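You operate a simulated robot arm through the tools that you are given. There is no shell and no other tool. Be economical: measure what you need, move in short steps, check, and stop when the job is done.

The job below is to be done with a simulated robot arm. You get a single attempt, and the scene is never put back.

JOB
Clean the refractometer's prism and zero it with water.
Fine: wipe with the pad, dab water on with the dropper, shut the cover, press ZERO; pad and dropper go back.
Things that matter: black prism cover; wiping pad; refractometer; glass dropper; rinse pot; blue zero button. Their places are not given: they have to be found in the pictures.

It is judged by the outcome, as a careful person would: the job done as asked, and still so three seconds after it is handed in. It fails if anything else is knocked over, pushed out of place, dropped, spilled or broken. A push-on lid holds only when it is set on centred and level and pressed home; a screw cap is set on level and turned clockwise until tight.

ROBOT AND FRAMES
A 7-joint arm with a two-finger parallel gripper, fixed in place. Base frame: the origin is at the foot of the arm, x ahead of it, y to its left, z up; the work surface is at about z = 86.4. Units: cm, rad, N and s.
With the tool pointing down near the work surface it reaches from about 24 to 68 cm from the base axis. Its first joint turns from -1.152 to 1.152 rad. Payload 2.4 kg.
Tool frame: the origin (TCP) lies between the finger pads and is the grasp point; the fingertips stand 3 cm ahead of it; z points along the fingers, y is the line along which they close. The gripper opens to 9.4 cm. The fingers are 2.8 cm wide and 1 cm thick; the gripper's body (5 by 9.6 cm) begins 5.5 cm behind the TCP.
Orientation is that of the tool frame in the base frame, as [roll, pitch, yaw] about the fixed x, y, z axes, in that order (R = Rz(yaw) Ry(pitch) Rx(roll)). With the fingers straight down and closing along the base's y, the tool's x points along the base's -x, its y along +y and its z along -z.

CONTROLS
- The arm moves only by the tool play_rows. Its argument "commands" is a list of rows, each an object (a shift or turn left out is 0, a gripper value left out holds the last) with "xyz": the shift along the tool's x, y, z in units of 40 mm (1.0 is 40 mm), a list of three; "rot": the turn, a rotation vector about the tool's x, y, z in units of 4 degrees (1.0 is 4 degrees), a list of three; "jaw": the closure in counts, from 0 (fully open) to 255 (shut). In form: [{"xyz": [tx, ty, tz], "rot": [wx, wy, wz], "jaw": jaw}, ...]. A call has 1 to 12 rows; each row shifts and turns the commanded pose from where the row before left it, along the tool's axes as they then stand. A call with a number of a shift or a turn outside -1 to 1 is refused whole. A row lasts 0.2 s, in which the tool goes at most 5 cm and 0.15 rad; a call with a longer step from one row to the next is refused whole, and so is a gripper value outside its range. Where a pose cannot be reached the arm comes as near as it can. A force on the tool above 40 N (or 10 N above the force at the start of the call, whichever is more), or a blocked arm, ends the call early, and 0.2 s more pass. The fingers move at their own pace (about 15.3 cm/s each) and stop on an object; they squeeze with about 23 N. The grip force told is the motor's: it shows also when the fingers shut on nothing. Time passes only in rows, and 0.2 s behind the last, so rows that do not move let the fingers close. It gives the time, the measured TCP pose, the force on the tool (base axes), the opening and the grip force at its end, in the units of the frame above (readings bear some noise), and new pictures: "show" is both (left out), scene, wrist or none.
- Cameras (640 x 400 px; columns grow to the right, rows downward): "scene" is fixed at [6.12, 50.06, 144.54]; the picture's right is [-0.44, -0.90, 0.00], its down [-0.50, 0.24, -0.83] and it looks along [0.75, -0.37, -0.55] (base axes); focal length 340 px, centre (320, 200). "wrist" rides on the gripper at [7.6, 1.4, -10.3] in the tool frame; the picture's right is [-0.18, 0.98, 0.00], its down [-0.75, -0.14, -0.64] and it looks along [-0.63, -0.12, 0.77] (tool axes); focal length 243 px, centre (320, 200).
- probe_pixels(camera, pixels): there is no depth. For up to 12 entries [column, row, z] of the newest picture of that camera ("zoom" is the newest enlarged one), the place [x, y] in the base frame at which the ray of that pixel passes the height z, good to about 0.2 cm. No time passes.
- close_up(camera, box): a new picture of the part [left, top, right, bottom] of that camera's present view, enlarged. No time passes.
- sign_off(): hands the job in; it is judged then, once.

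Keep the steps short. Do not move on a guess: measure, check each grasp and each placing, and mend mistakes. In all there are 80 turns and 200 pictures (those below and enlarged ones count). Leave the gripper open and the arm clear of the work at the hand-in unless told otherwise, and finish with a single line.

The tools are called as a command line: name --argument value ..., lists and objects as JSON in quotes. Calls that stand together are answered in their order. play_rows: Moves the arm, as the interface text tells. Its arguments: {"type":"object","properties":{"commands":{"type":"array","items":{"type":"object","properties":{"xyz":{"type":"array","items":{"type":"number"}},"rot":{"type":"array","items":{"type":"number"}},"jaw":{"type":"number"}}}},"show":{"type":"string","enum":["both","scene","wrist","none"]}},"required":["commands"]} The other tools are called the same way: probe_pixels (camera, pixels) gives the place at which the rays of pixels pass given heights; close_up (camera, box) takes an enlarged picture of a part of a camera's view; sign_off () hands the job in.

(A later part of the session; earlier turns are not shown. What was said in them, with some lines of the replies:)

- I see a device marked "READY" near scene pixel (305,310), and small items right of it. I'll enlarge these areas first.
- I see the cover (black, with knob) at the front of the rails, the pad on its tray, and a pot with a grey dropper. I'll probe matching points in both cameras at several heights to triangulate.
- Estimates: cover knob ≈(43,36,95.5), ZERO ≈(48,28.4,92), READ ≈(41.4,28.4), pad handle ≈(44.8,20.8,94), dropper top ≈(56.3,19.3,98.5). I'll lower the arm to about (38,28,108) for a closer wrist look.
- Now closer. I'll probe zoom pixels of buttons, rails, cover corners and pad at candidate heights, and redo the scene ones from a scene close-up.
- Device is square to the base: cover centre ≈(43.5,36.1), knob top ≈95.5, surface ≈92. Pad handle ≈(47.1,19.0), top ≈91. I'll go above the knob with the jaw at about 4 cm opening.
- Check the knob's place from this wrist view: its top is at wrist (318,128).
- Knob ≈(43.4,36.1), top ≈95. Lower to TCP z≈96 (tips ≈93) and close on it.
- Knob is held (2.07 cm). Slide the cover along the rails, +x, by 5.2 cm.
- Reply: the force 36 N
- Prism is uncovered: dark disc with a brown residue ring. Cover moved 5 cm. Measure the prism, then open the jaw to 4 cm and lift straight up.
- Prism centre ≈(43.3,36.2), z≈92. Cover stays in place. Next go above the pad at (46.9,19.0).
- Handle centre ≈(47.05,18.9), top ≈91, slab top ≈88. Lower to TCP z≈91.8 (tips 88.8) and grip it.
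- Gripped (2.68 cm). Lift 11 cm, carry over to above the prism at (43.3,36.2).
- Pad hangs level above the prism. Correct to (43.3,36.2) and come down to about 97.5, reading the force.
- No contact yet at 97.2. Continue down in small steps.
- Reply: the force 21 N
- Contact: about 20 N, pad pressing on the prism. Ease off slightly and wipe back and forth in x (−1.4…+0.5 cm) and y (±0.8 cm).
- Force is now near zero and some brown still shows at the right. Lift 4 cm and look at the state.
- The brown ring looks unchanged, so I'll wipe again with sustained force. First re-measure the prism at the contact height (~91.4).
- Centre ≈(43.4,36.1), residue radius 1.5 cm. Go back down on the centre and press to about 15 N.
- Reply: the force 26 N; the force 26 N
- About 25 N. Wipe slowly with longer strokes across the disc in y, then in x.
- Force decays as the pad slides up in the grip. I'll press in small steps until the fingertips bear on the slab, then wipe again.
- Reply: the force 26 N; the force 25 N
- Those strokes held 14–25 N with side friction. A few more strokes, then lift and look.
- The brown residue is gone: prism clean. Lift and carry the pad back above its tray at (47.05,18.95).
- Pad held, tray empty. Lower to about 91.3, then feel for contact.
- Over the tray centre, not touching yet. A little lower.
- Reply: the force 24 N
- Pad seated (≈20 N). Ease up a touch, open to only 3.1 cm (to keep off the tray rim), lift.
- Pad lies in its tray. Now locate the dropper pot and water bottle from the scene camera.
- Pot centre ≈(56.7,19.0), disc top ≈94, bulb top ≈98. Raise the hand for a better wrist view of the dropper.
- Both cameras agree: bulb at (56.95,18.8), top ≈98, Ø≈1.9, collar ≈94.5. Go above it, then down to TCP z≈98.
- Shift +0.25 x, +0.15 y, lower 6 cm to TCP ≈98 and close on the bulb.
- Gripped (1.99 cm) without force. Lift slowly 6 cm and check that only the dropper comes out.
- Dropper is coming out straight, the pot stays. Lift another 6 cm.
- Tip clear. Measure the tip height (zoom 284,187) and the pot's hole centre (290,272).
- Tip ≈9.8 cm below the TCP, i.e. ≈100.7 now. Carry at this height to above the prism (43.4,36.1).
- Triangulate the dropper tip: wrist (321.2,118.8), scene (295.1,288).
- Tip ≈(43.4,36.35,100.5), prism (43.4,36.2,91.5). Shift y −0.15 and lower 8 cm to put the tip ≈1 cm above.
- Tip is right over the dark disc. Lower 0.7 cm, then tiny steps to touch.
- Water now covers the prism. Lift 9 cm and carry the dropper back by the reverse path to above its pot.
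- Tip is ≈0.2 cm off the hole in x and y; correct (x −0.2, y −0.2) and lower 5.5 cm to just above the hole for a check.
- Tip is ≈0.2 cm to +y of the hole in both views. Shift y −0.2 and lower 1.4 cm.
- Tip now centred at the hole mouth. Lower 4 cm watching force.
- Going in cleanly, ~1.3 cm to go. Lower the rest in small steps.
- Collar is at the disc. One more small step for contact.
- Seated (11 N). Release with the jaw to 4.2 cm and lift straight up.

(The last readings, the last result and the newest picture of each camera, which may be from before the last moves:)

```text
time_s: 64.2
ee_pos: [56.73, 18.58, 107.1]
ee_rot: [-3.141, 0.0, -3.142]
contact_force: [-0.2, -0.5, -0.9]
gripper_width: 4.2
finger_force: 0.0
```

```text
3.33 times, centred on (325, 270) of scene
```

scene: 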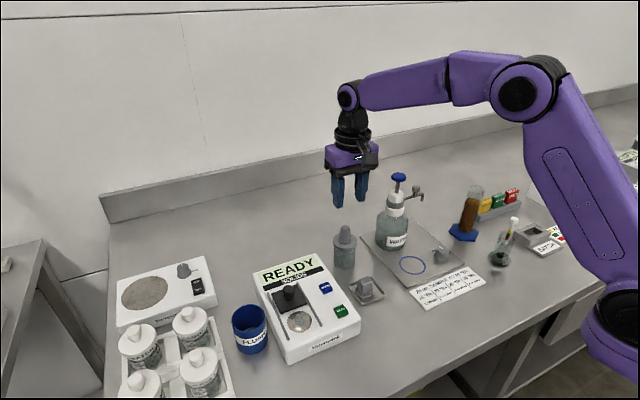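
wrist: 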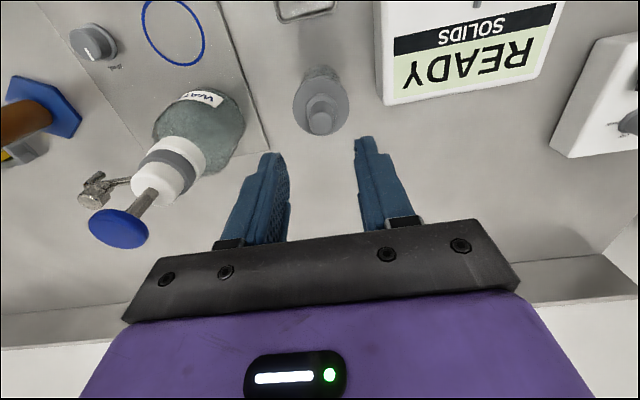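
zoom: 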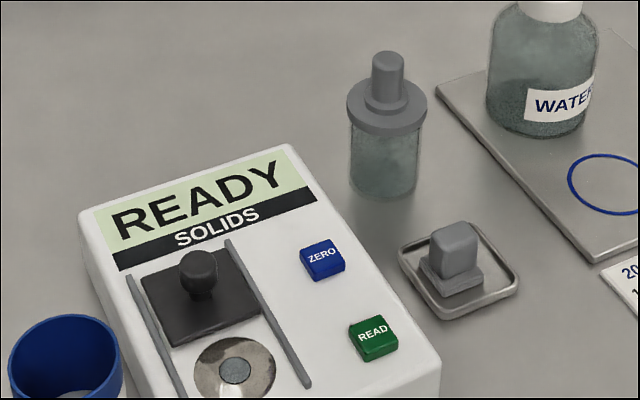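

Dropper and pad are home. Move above the cover knob (48.4,36.05).

play_rows --commands '[{"xyz": [0.417, 0.872, 0]}, {"xyz": [0.417, 0.872, 0]}, {"xyz": [0.417, 0.872, 0]}, {"xyz": [0.417, 0.872, 0]}, {"xyz": [0.417, 0.872, 0]}, {"xyz": [0, 0, 0.9]}, {}, {}]'

close_up --camera "scene" --box '[250, 240, 346, 320]'

close_up --camera "wrist" --box '[260, 60, 380, 180]'

```text
time_s: 66.0
ee_pos: [48.5, 36.03, 103.18]
ee_rot: [3.141, -0.001, -3.141]
contact_force: [-0.2, -0.5, 0.7]
gripper_width: 4.24
finger_force: 0.0
```

scene: 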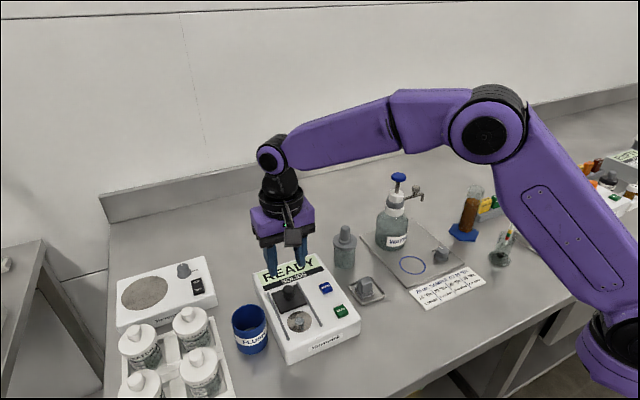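
wrist: 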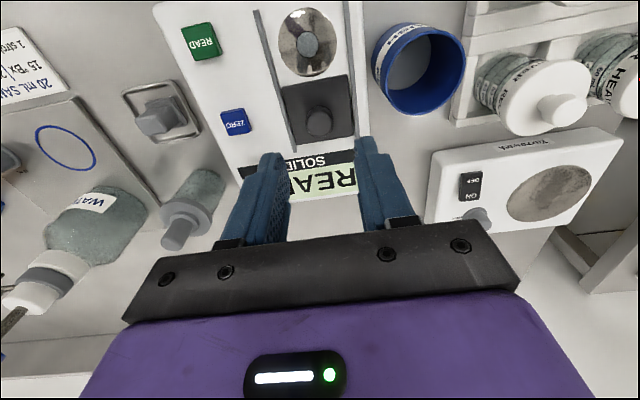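

```text
5.00 times, centred on (298, 280) of scene
```

zoom: 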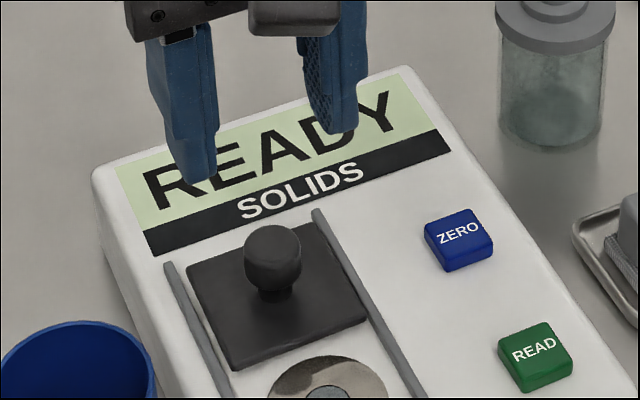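

```text
3.33 times, centred on (320, 120) of wrist
```

zoom: 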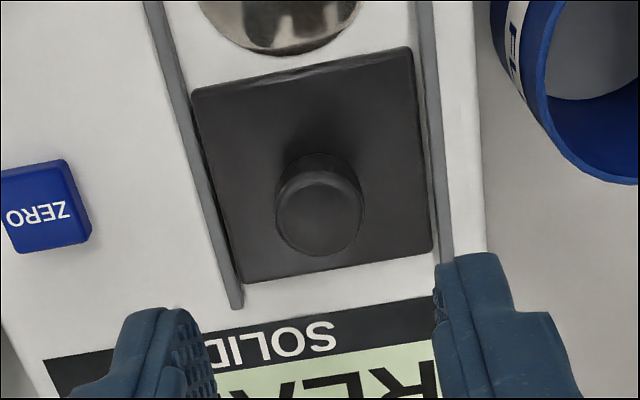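

Jaws straddle the knob as before. Lower to 96.1, grip, and slide the cover back −x 5.1 cm.

play_rows --commands '[{"xyz": [0, 0, 0.7]}, {"xyz": [0, 0, 0.7]}, {"xyz": [0, 0, 0.36]}, {}, {"jaw": 255}, {}, {}]' --show "none"

play_rows --commands '[{"xyz": [0.2, 0, 0]}, {"xyz": [0.2, 0, 0]}, {"xyz": [0.2, 0, 0]}, {"xyz": [0.2, 0, 0]}, {"xyz": [0.2, 0, 0]}, {"xyz": [0.2, 0, 0]}, {}]'

close_up --camera "scene" --box '[250, 260, 346, 340]'

```text
time_s: 67.6
ee_pos: [48.4, 36.06, 96.3]
ee_rot: [-3.141, 0.0, -3.141]
contact_force: [1.3, 3.8, -4.8]
gripper_width: 2.06
finger_force: 44.7
```

```text
time_s: 69.2
ee_pos: [43.78, 35.98, 96.21]
ee_rot: [3.14, 0.002, -3.141]
contact_force: [-0.4, 1.1, -0.5]
gripper_width: 2.08
finger_force: 44.8
```

scene: 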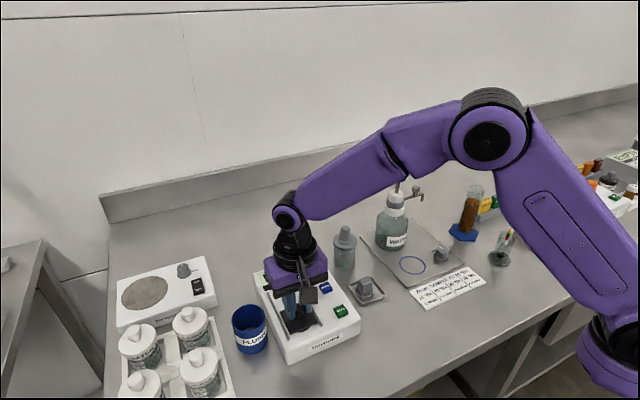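
wrist: 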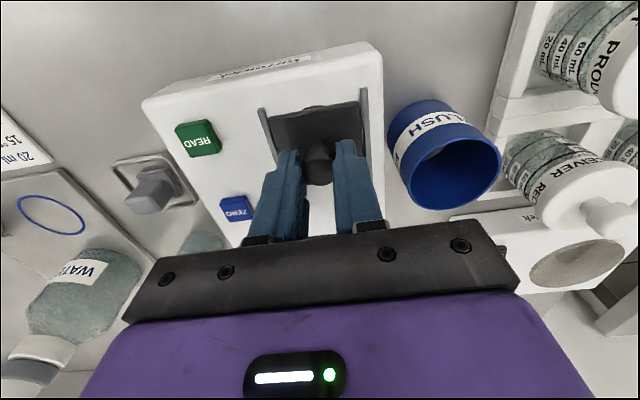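

```text
5.00 times, centred on (298, 300) of scene
```

zoom: 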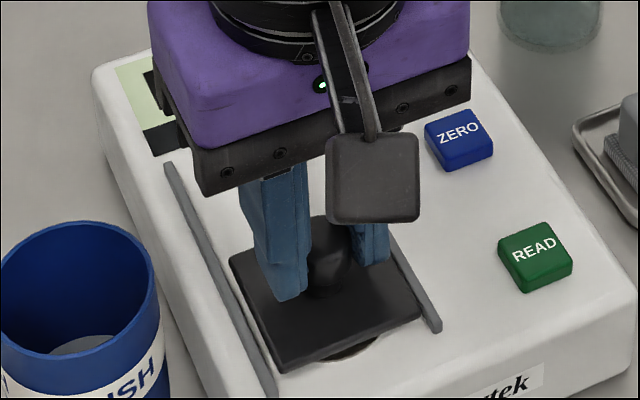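

Still ≈0.4 cm to go (edge of the ring visible). Slide a bit further until it stops.

play_rows --commands '[{"xyz": [0.08, 0, 0]}, {"xyz": [0.05, 0, 0]}, {}]' --show "none"

close_up --camera "scene" --box '[250, 260, 346, 340]'

```text
time_s: 70.0
ee_pos: [43.47, 35.98, 96.28]
ee_rot: [-3.141, 0.003, 3.141]
contact_force: [10.2, 8.1, -22.7]
gripper_width: 2.05
finger_force: 45.0
```

```text
5.00 times, centred on (298, 300) of scene
```

zoom: 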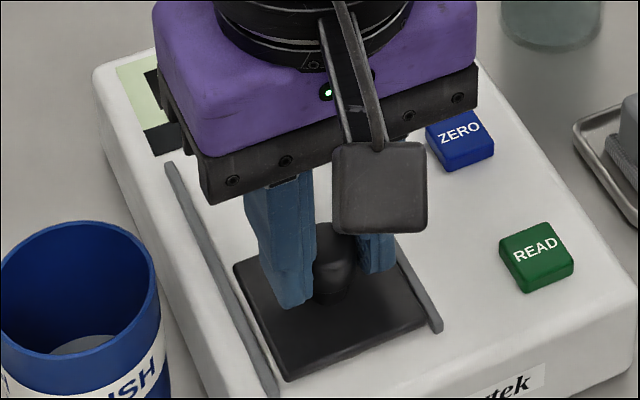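

The cover meets its stop at 43.47 (10 N), as at the start. Release and lift.

play_rows --commands '[{"jaw": 140}, {}, {"xyz": [0, 0, -0.5]}, {"xyz": [0, 0, -0.9]}, {"xyz": [0, 0, -0.6], "jaw": 255}, {}]'

close_up --camera "scene" --box '[250, 250, 346, 330]'

close_up --camera "wrist" --box '[170, 40, 390, 200]'

```text
time_s: 71.4
ee_pos: [43.43, 36.07, 104.14]
ee_rot: [3.141, 0.0, 3.14]
contact_force: [0.4, 0.2, 0.5]
gripper_width: 0.0
finger_force: 22.4
```

scene: 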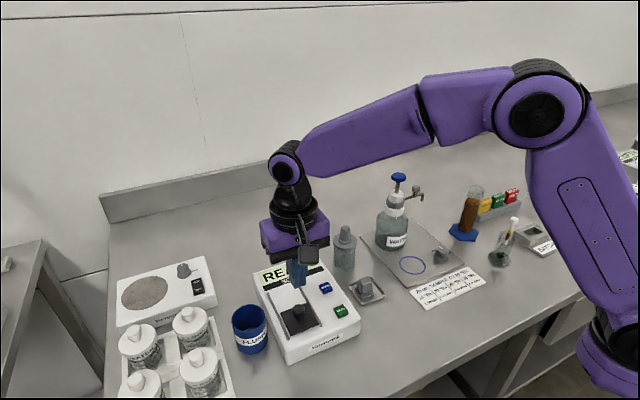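
wrist: 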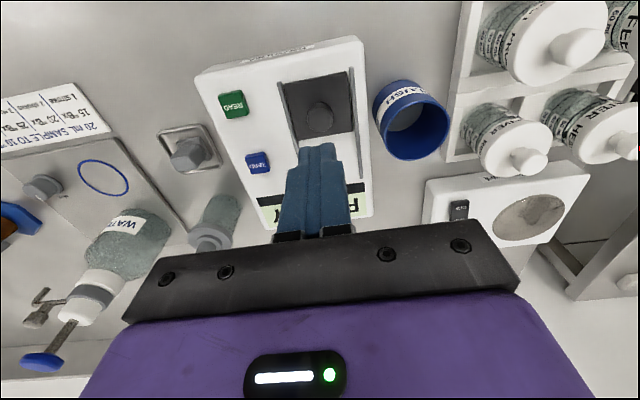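

```text
5.00 times, centred on (298, 290) of scene
```

zoom: 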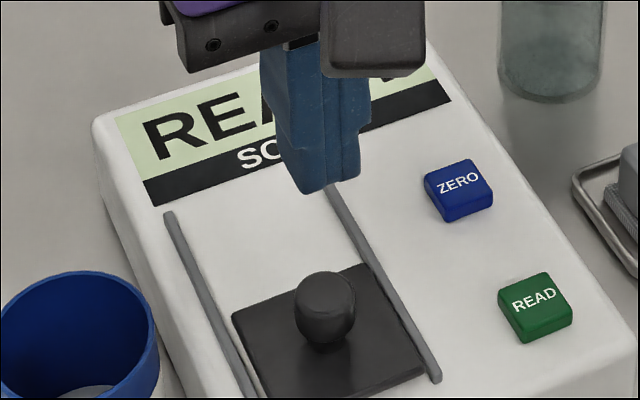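

```text
2.50 times, centred on (280, 120) of wrist
```

zoom: 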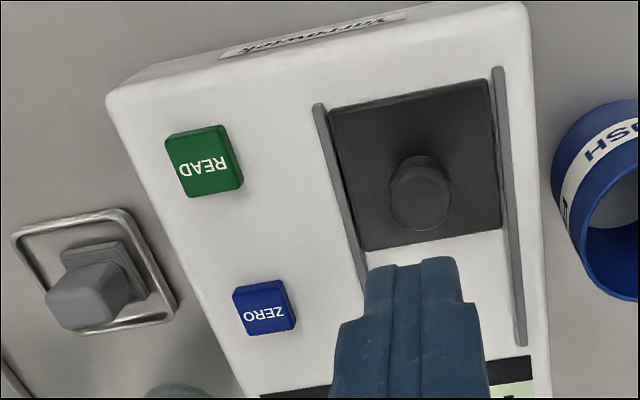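

Cover is shut, jaw closed. Confirm the ZERO centre.

probe_pixels --camera "zoom" --pixels '[[264, 308, 92], [264, 308, 92.5], [234, 291, 92], [285, 280, 92]]'

probe_pixels --camera "scene" --pixels '[[325.6, 286.8, 92], [325.6, 286.8, 92.5]]'

```text
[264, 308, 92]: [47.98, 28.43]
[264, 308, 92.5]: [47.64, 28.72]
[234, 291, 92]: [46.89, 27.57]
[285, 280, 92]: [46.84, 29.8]
```

```text
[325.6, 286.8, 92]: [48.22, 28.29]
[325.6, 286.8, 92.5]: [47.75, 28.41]
```

ZERO at (48.0,28.4), top ≈92.2. Go above it and lower to tip ≈92.8.

play_rows --commands '[{"xyz": [-0.38, -0.637, 0]}, {"xyz": [-0.38, -0.637, 0]}, {"xyz": [-0.38, -0.637, 0]}, {}, {"xyz": [0, 0, 0.8]}, {"xyz": [0, 0, 0.8]}, {"xyz": [0, 0, 0.4]}, {}]' --show "wrist"

close_up --camera "scene" --box '[270, 240, 366, 320]'

```text
time_s: 73.2
ee_pos: [47.71, 28.49, 96.5]
ee_rot: [-3.139, 0.0, 3.139]
contact_force: [-0.1, 0.2, -0.4]
gripper_width: 0.01
finger_force: 23.2
```

wrist: 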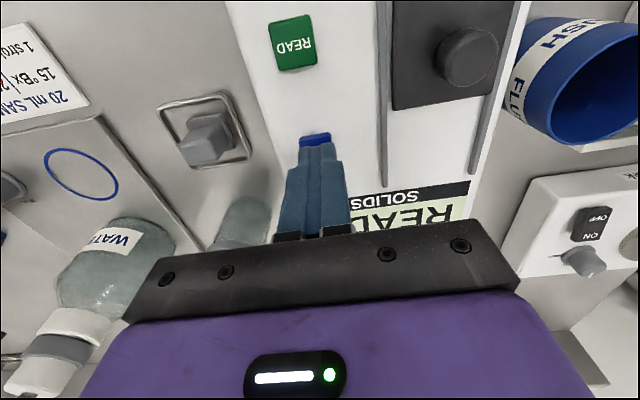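

```text
5.00 times, centred on (318, 280) of scene
```

zoom: 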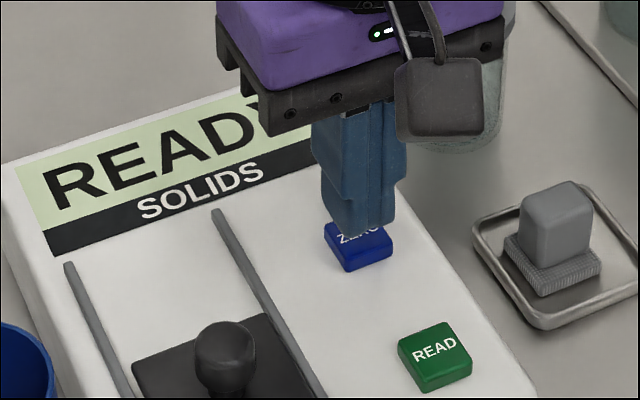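

Tips are over ZERO with about 1 cm to go. Lower in small steps, watching force and display.

play_rows --commands '[{"xyz": [-0.03, 0, 0.15]}, {"xyz": [0, 0, 0.08]}, {}]' --show "none"

play_rows --commands '[{"xyz": [0, 0, 0.04]}, {"xyz": [0, 0, 0.03]}, {}]' --show "none"

close_up --camera "scene" --box '[250, 240, 346, 320]'

```text
time_s: 74.0
ee_pos: [47.97, 28.5, 95.26]
ee_rot: [3.141, 0.0, -3.141]
contact_force: [-0.4, 1.1, -0.4]
gripper_width: 0.01
finger_force: 23.4
```

```text
time_s: 74.8
ee_pos: [47.98, 28.31, 95.04]
ee_rot: [-3.141, 0.001, -3.142]
contact_force: [0.5, -0.2, 0.8]
gripper_width: 0.0
finger_force: 23.4
```

```text
5.00 times, centred on (298, 280) of scene
```

zoom: 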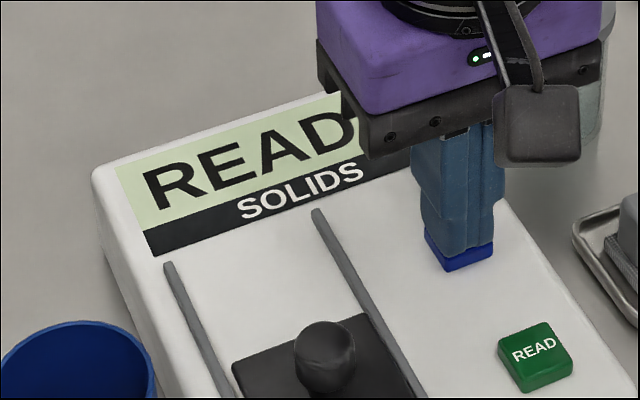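

Just touching. Press further in tiny steps.

play_rows --commands '[{"xyz": [0, 0, 0.03]}, {"xyz": [0, 0, 0.03]}, {}]' --show "none"

close_up --camera "scene" --box '[250, 240, 346, 320]'

```text
time_s: 75.6
ee_pos: [47.82, 28.49, 94.85]
ee_rot: [3.14, 0.002, -3.141]
contact_force: [0.4, -0.2, 0.6]
gripper_width: 0.0
finger_force: 22.5
```

```text
5.00 times, centred on (298, 280) of scene
```

zoom: 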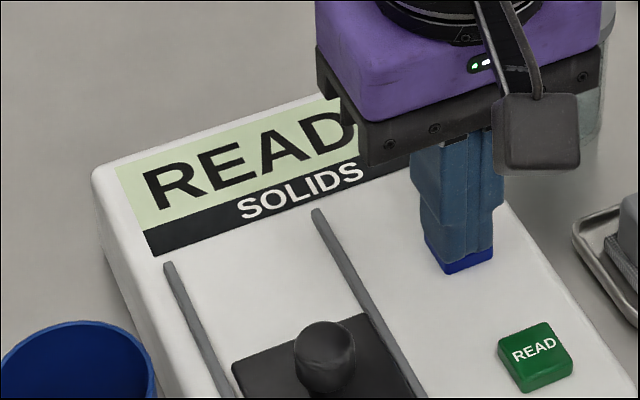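

play_rows --commands '[{"xyz": [0, 0, 0.03]}, {"xyz": [0, 0, 0.02]}, {}]' --show "none"

play_rows --commands '[{"xyz": [0, 0, 0.02]}, {}]' --show "none"

close_up --camera "scene" --box '[250, 240, 346, 320]'

```text
time_s: 76.4
ee_pos: [47.9, 28.38, 94.72]
ee_rot: [-3.14, 0.001, -3.14]
contact_force: [0.3, 0.8, 0.8]
gripper_width: 0.0
finger_force: 22.8
```

```text
time_s: 77.0
ee_pos: [47.92, 28.46, 94.42]
ee_rot: [3.14, -0.001, -3.141]
contact_force: [0.4, -0.2, 1.2]
gripper_width: 0.0
finger_force: 22.6
```

```text
5.00 times, centred on (298, 280) of scene
```

zoom: 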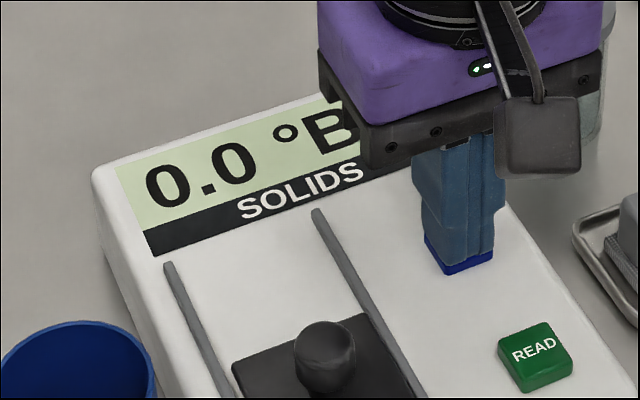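

The display now reads "0.0 °B…". Lift straight up, open the gripper and pull clear.

play_rows --commands '[{"xyz": [0, 0, -0.3]}, {"xyz": [0, 0, -0.9]}, {"xyz": [0, 0, -1]}, {"xyz": [0, 0, -1]}, {"xyz": [0.6, 0, -0.7], "jaw": 0}, {"xyz": [0.9, 0, 0]}, {"xyz": [0.9, 0, 0]}, {}, {}]'

close_up --camera "scene" --box '[230, 215, 400, 345]'

```text
time_s: 79.0
ee_pos: [38.26, 28.64, 109.97]
ee_rot: [-3.14, 0.0, -3.14]
contact_force: [-0.3, 0.1, -0.1]
gripper_width: 9.38
finger_force: 0.1
```

scene: 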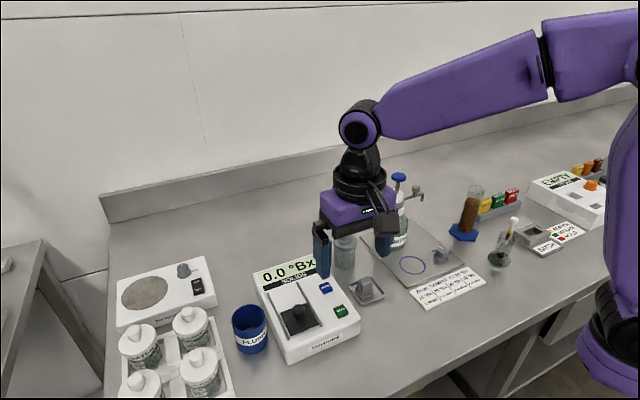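
wrist: 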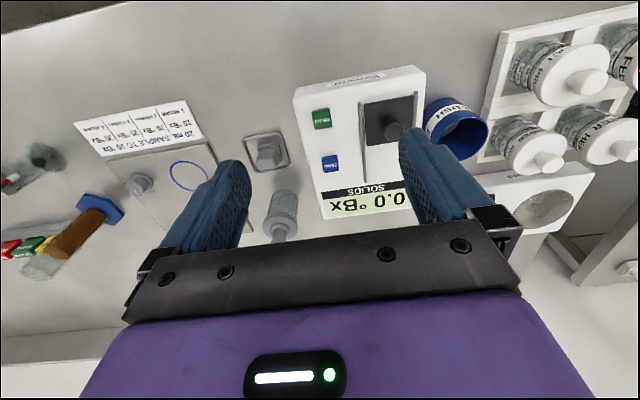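

```text
3.08 times, centred on (315, 280) of scene
```

zoom: 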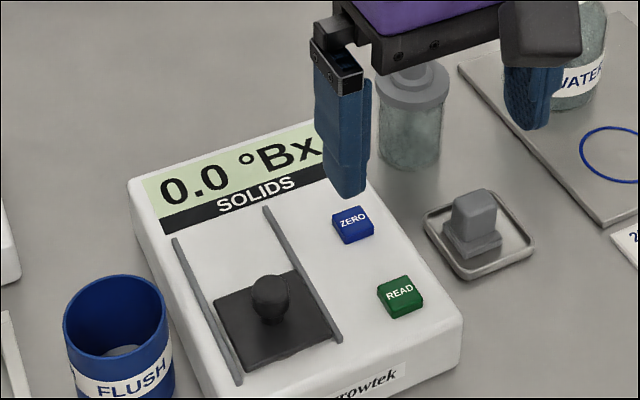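

Display reads 0.0 °Bx, the cover is shut, pad and dropper are home, and the gripper is open and clear. Handing in.

sign_off

```text
The job is handed in.
```

The prism is wiped clean and zeroed with water (display reads 0.0 °Bx), the cover is shut, and the pad and dropper are back in their places.
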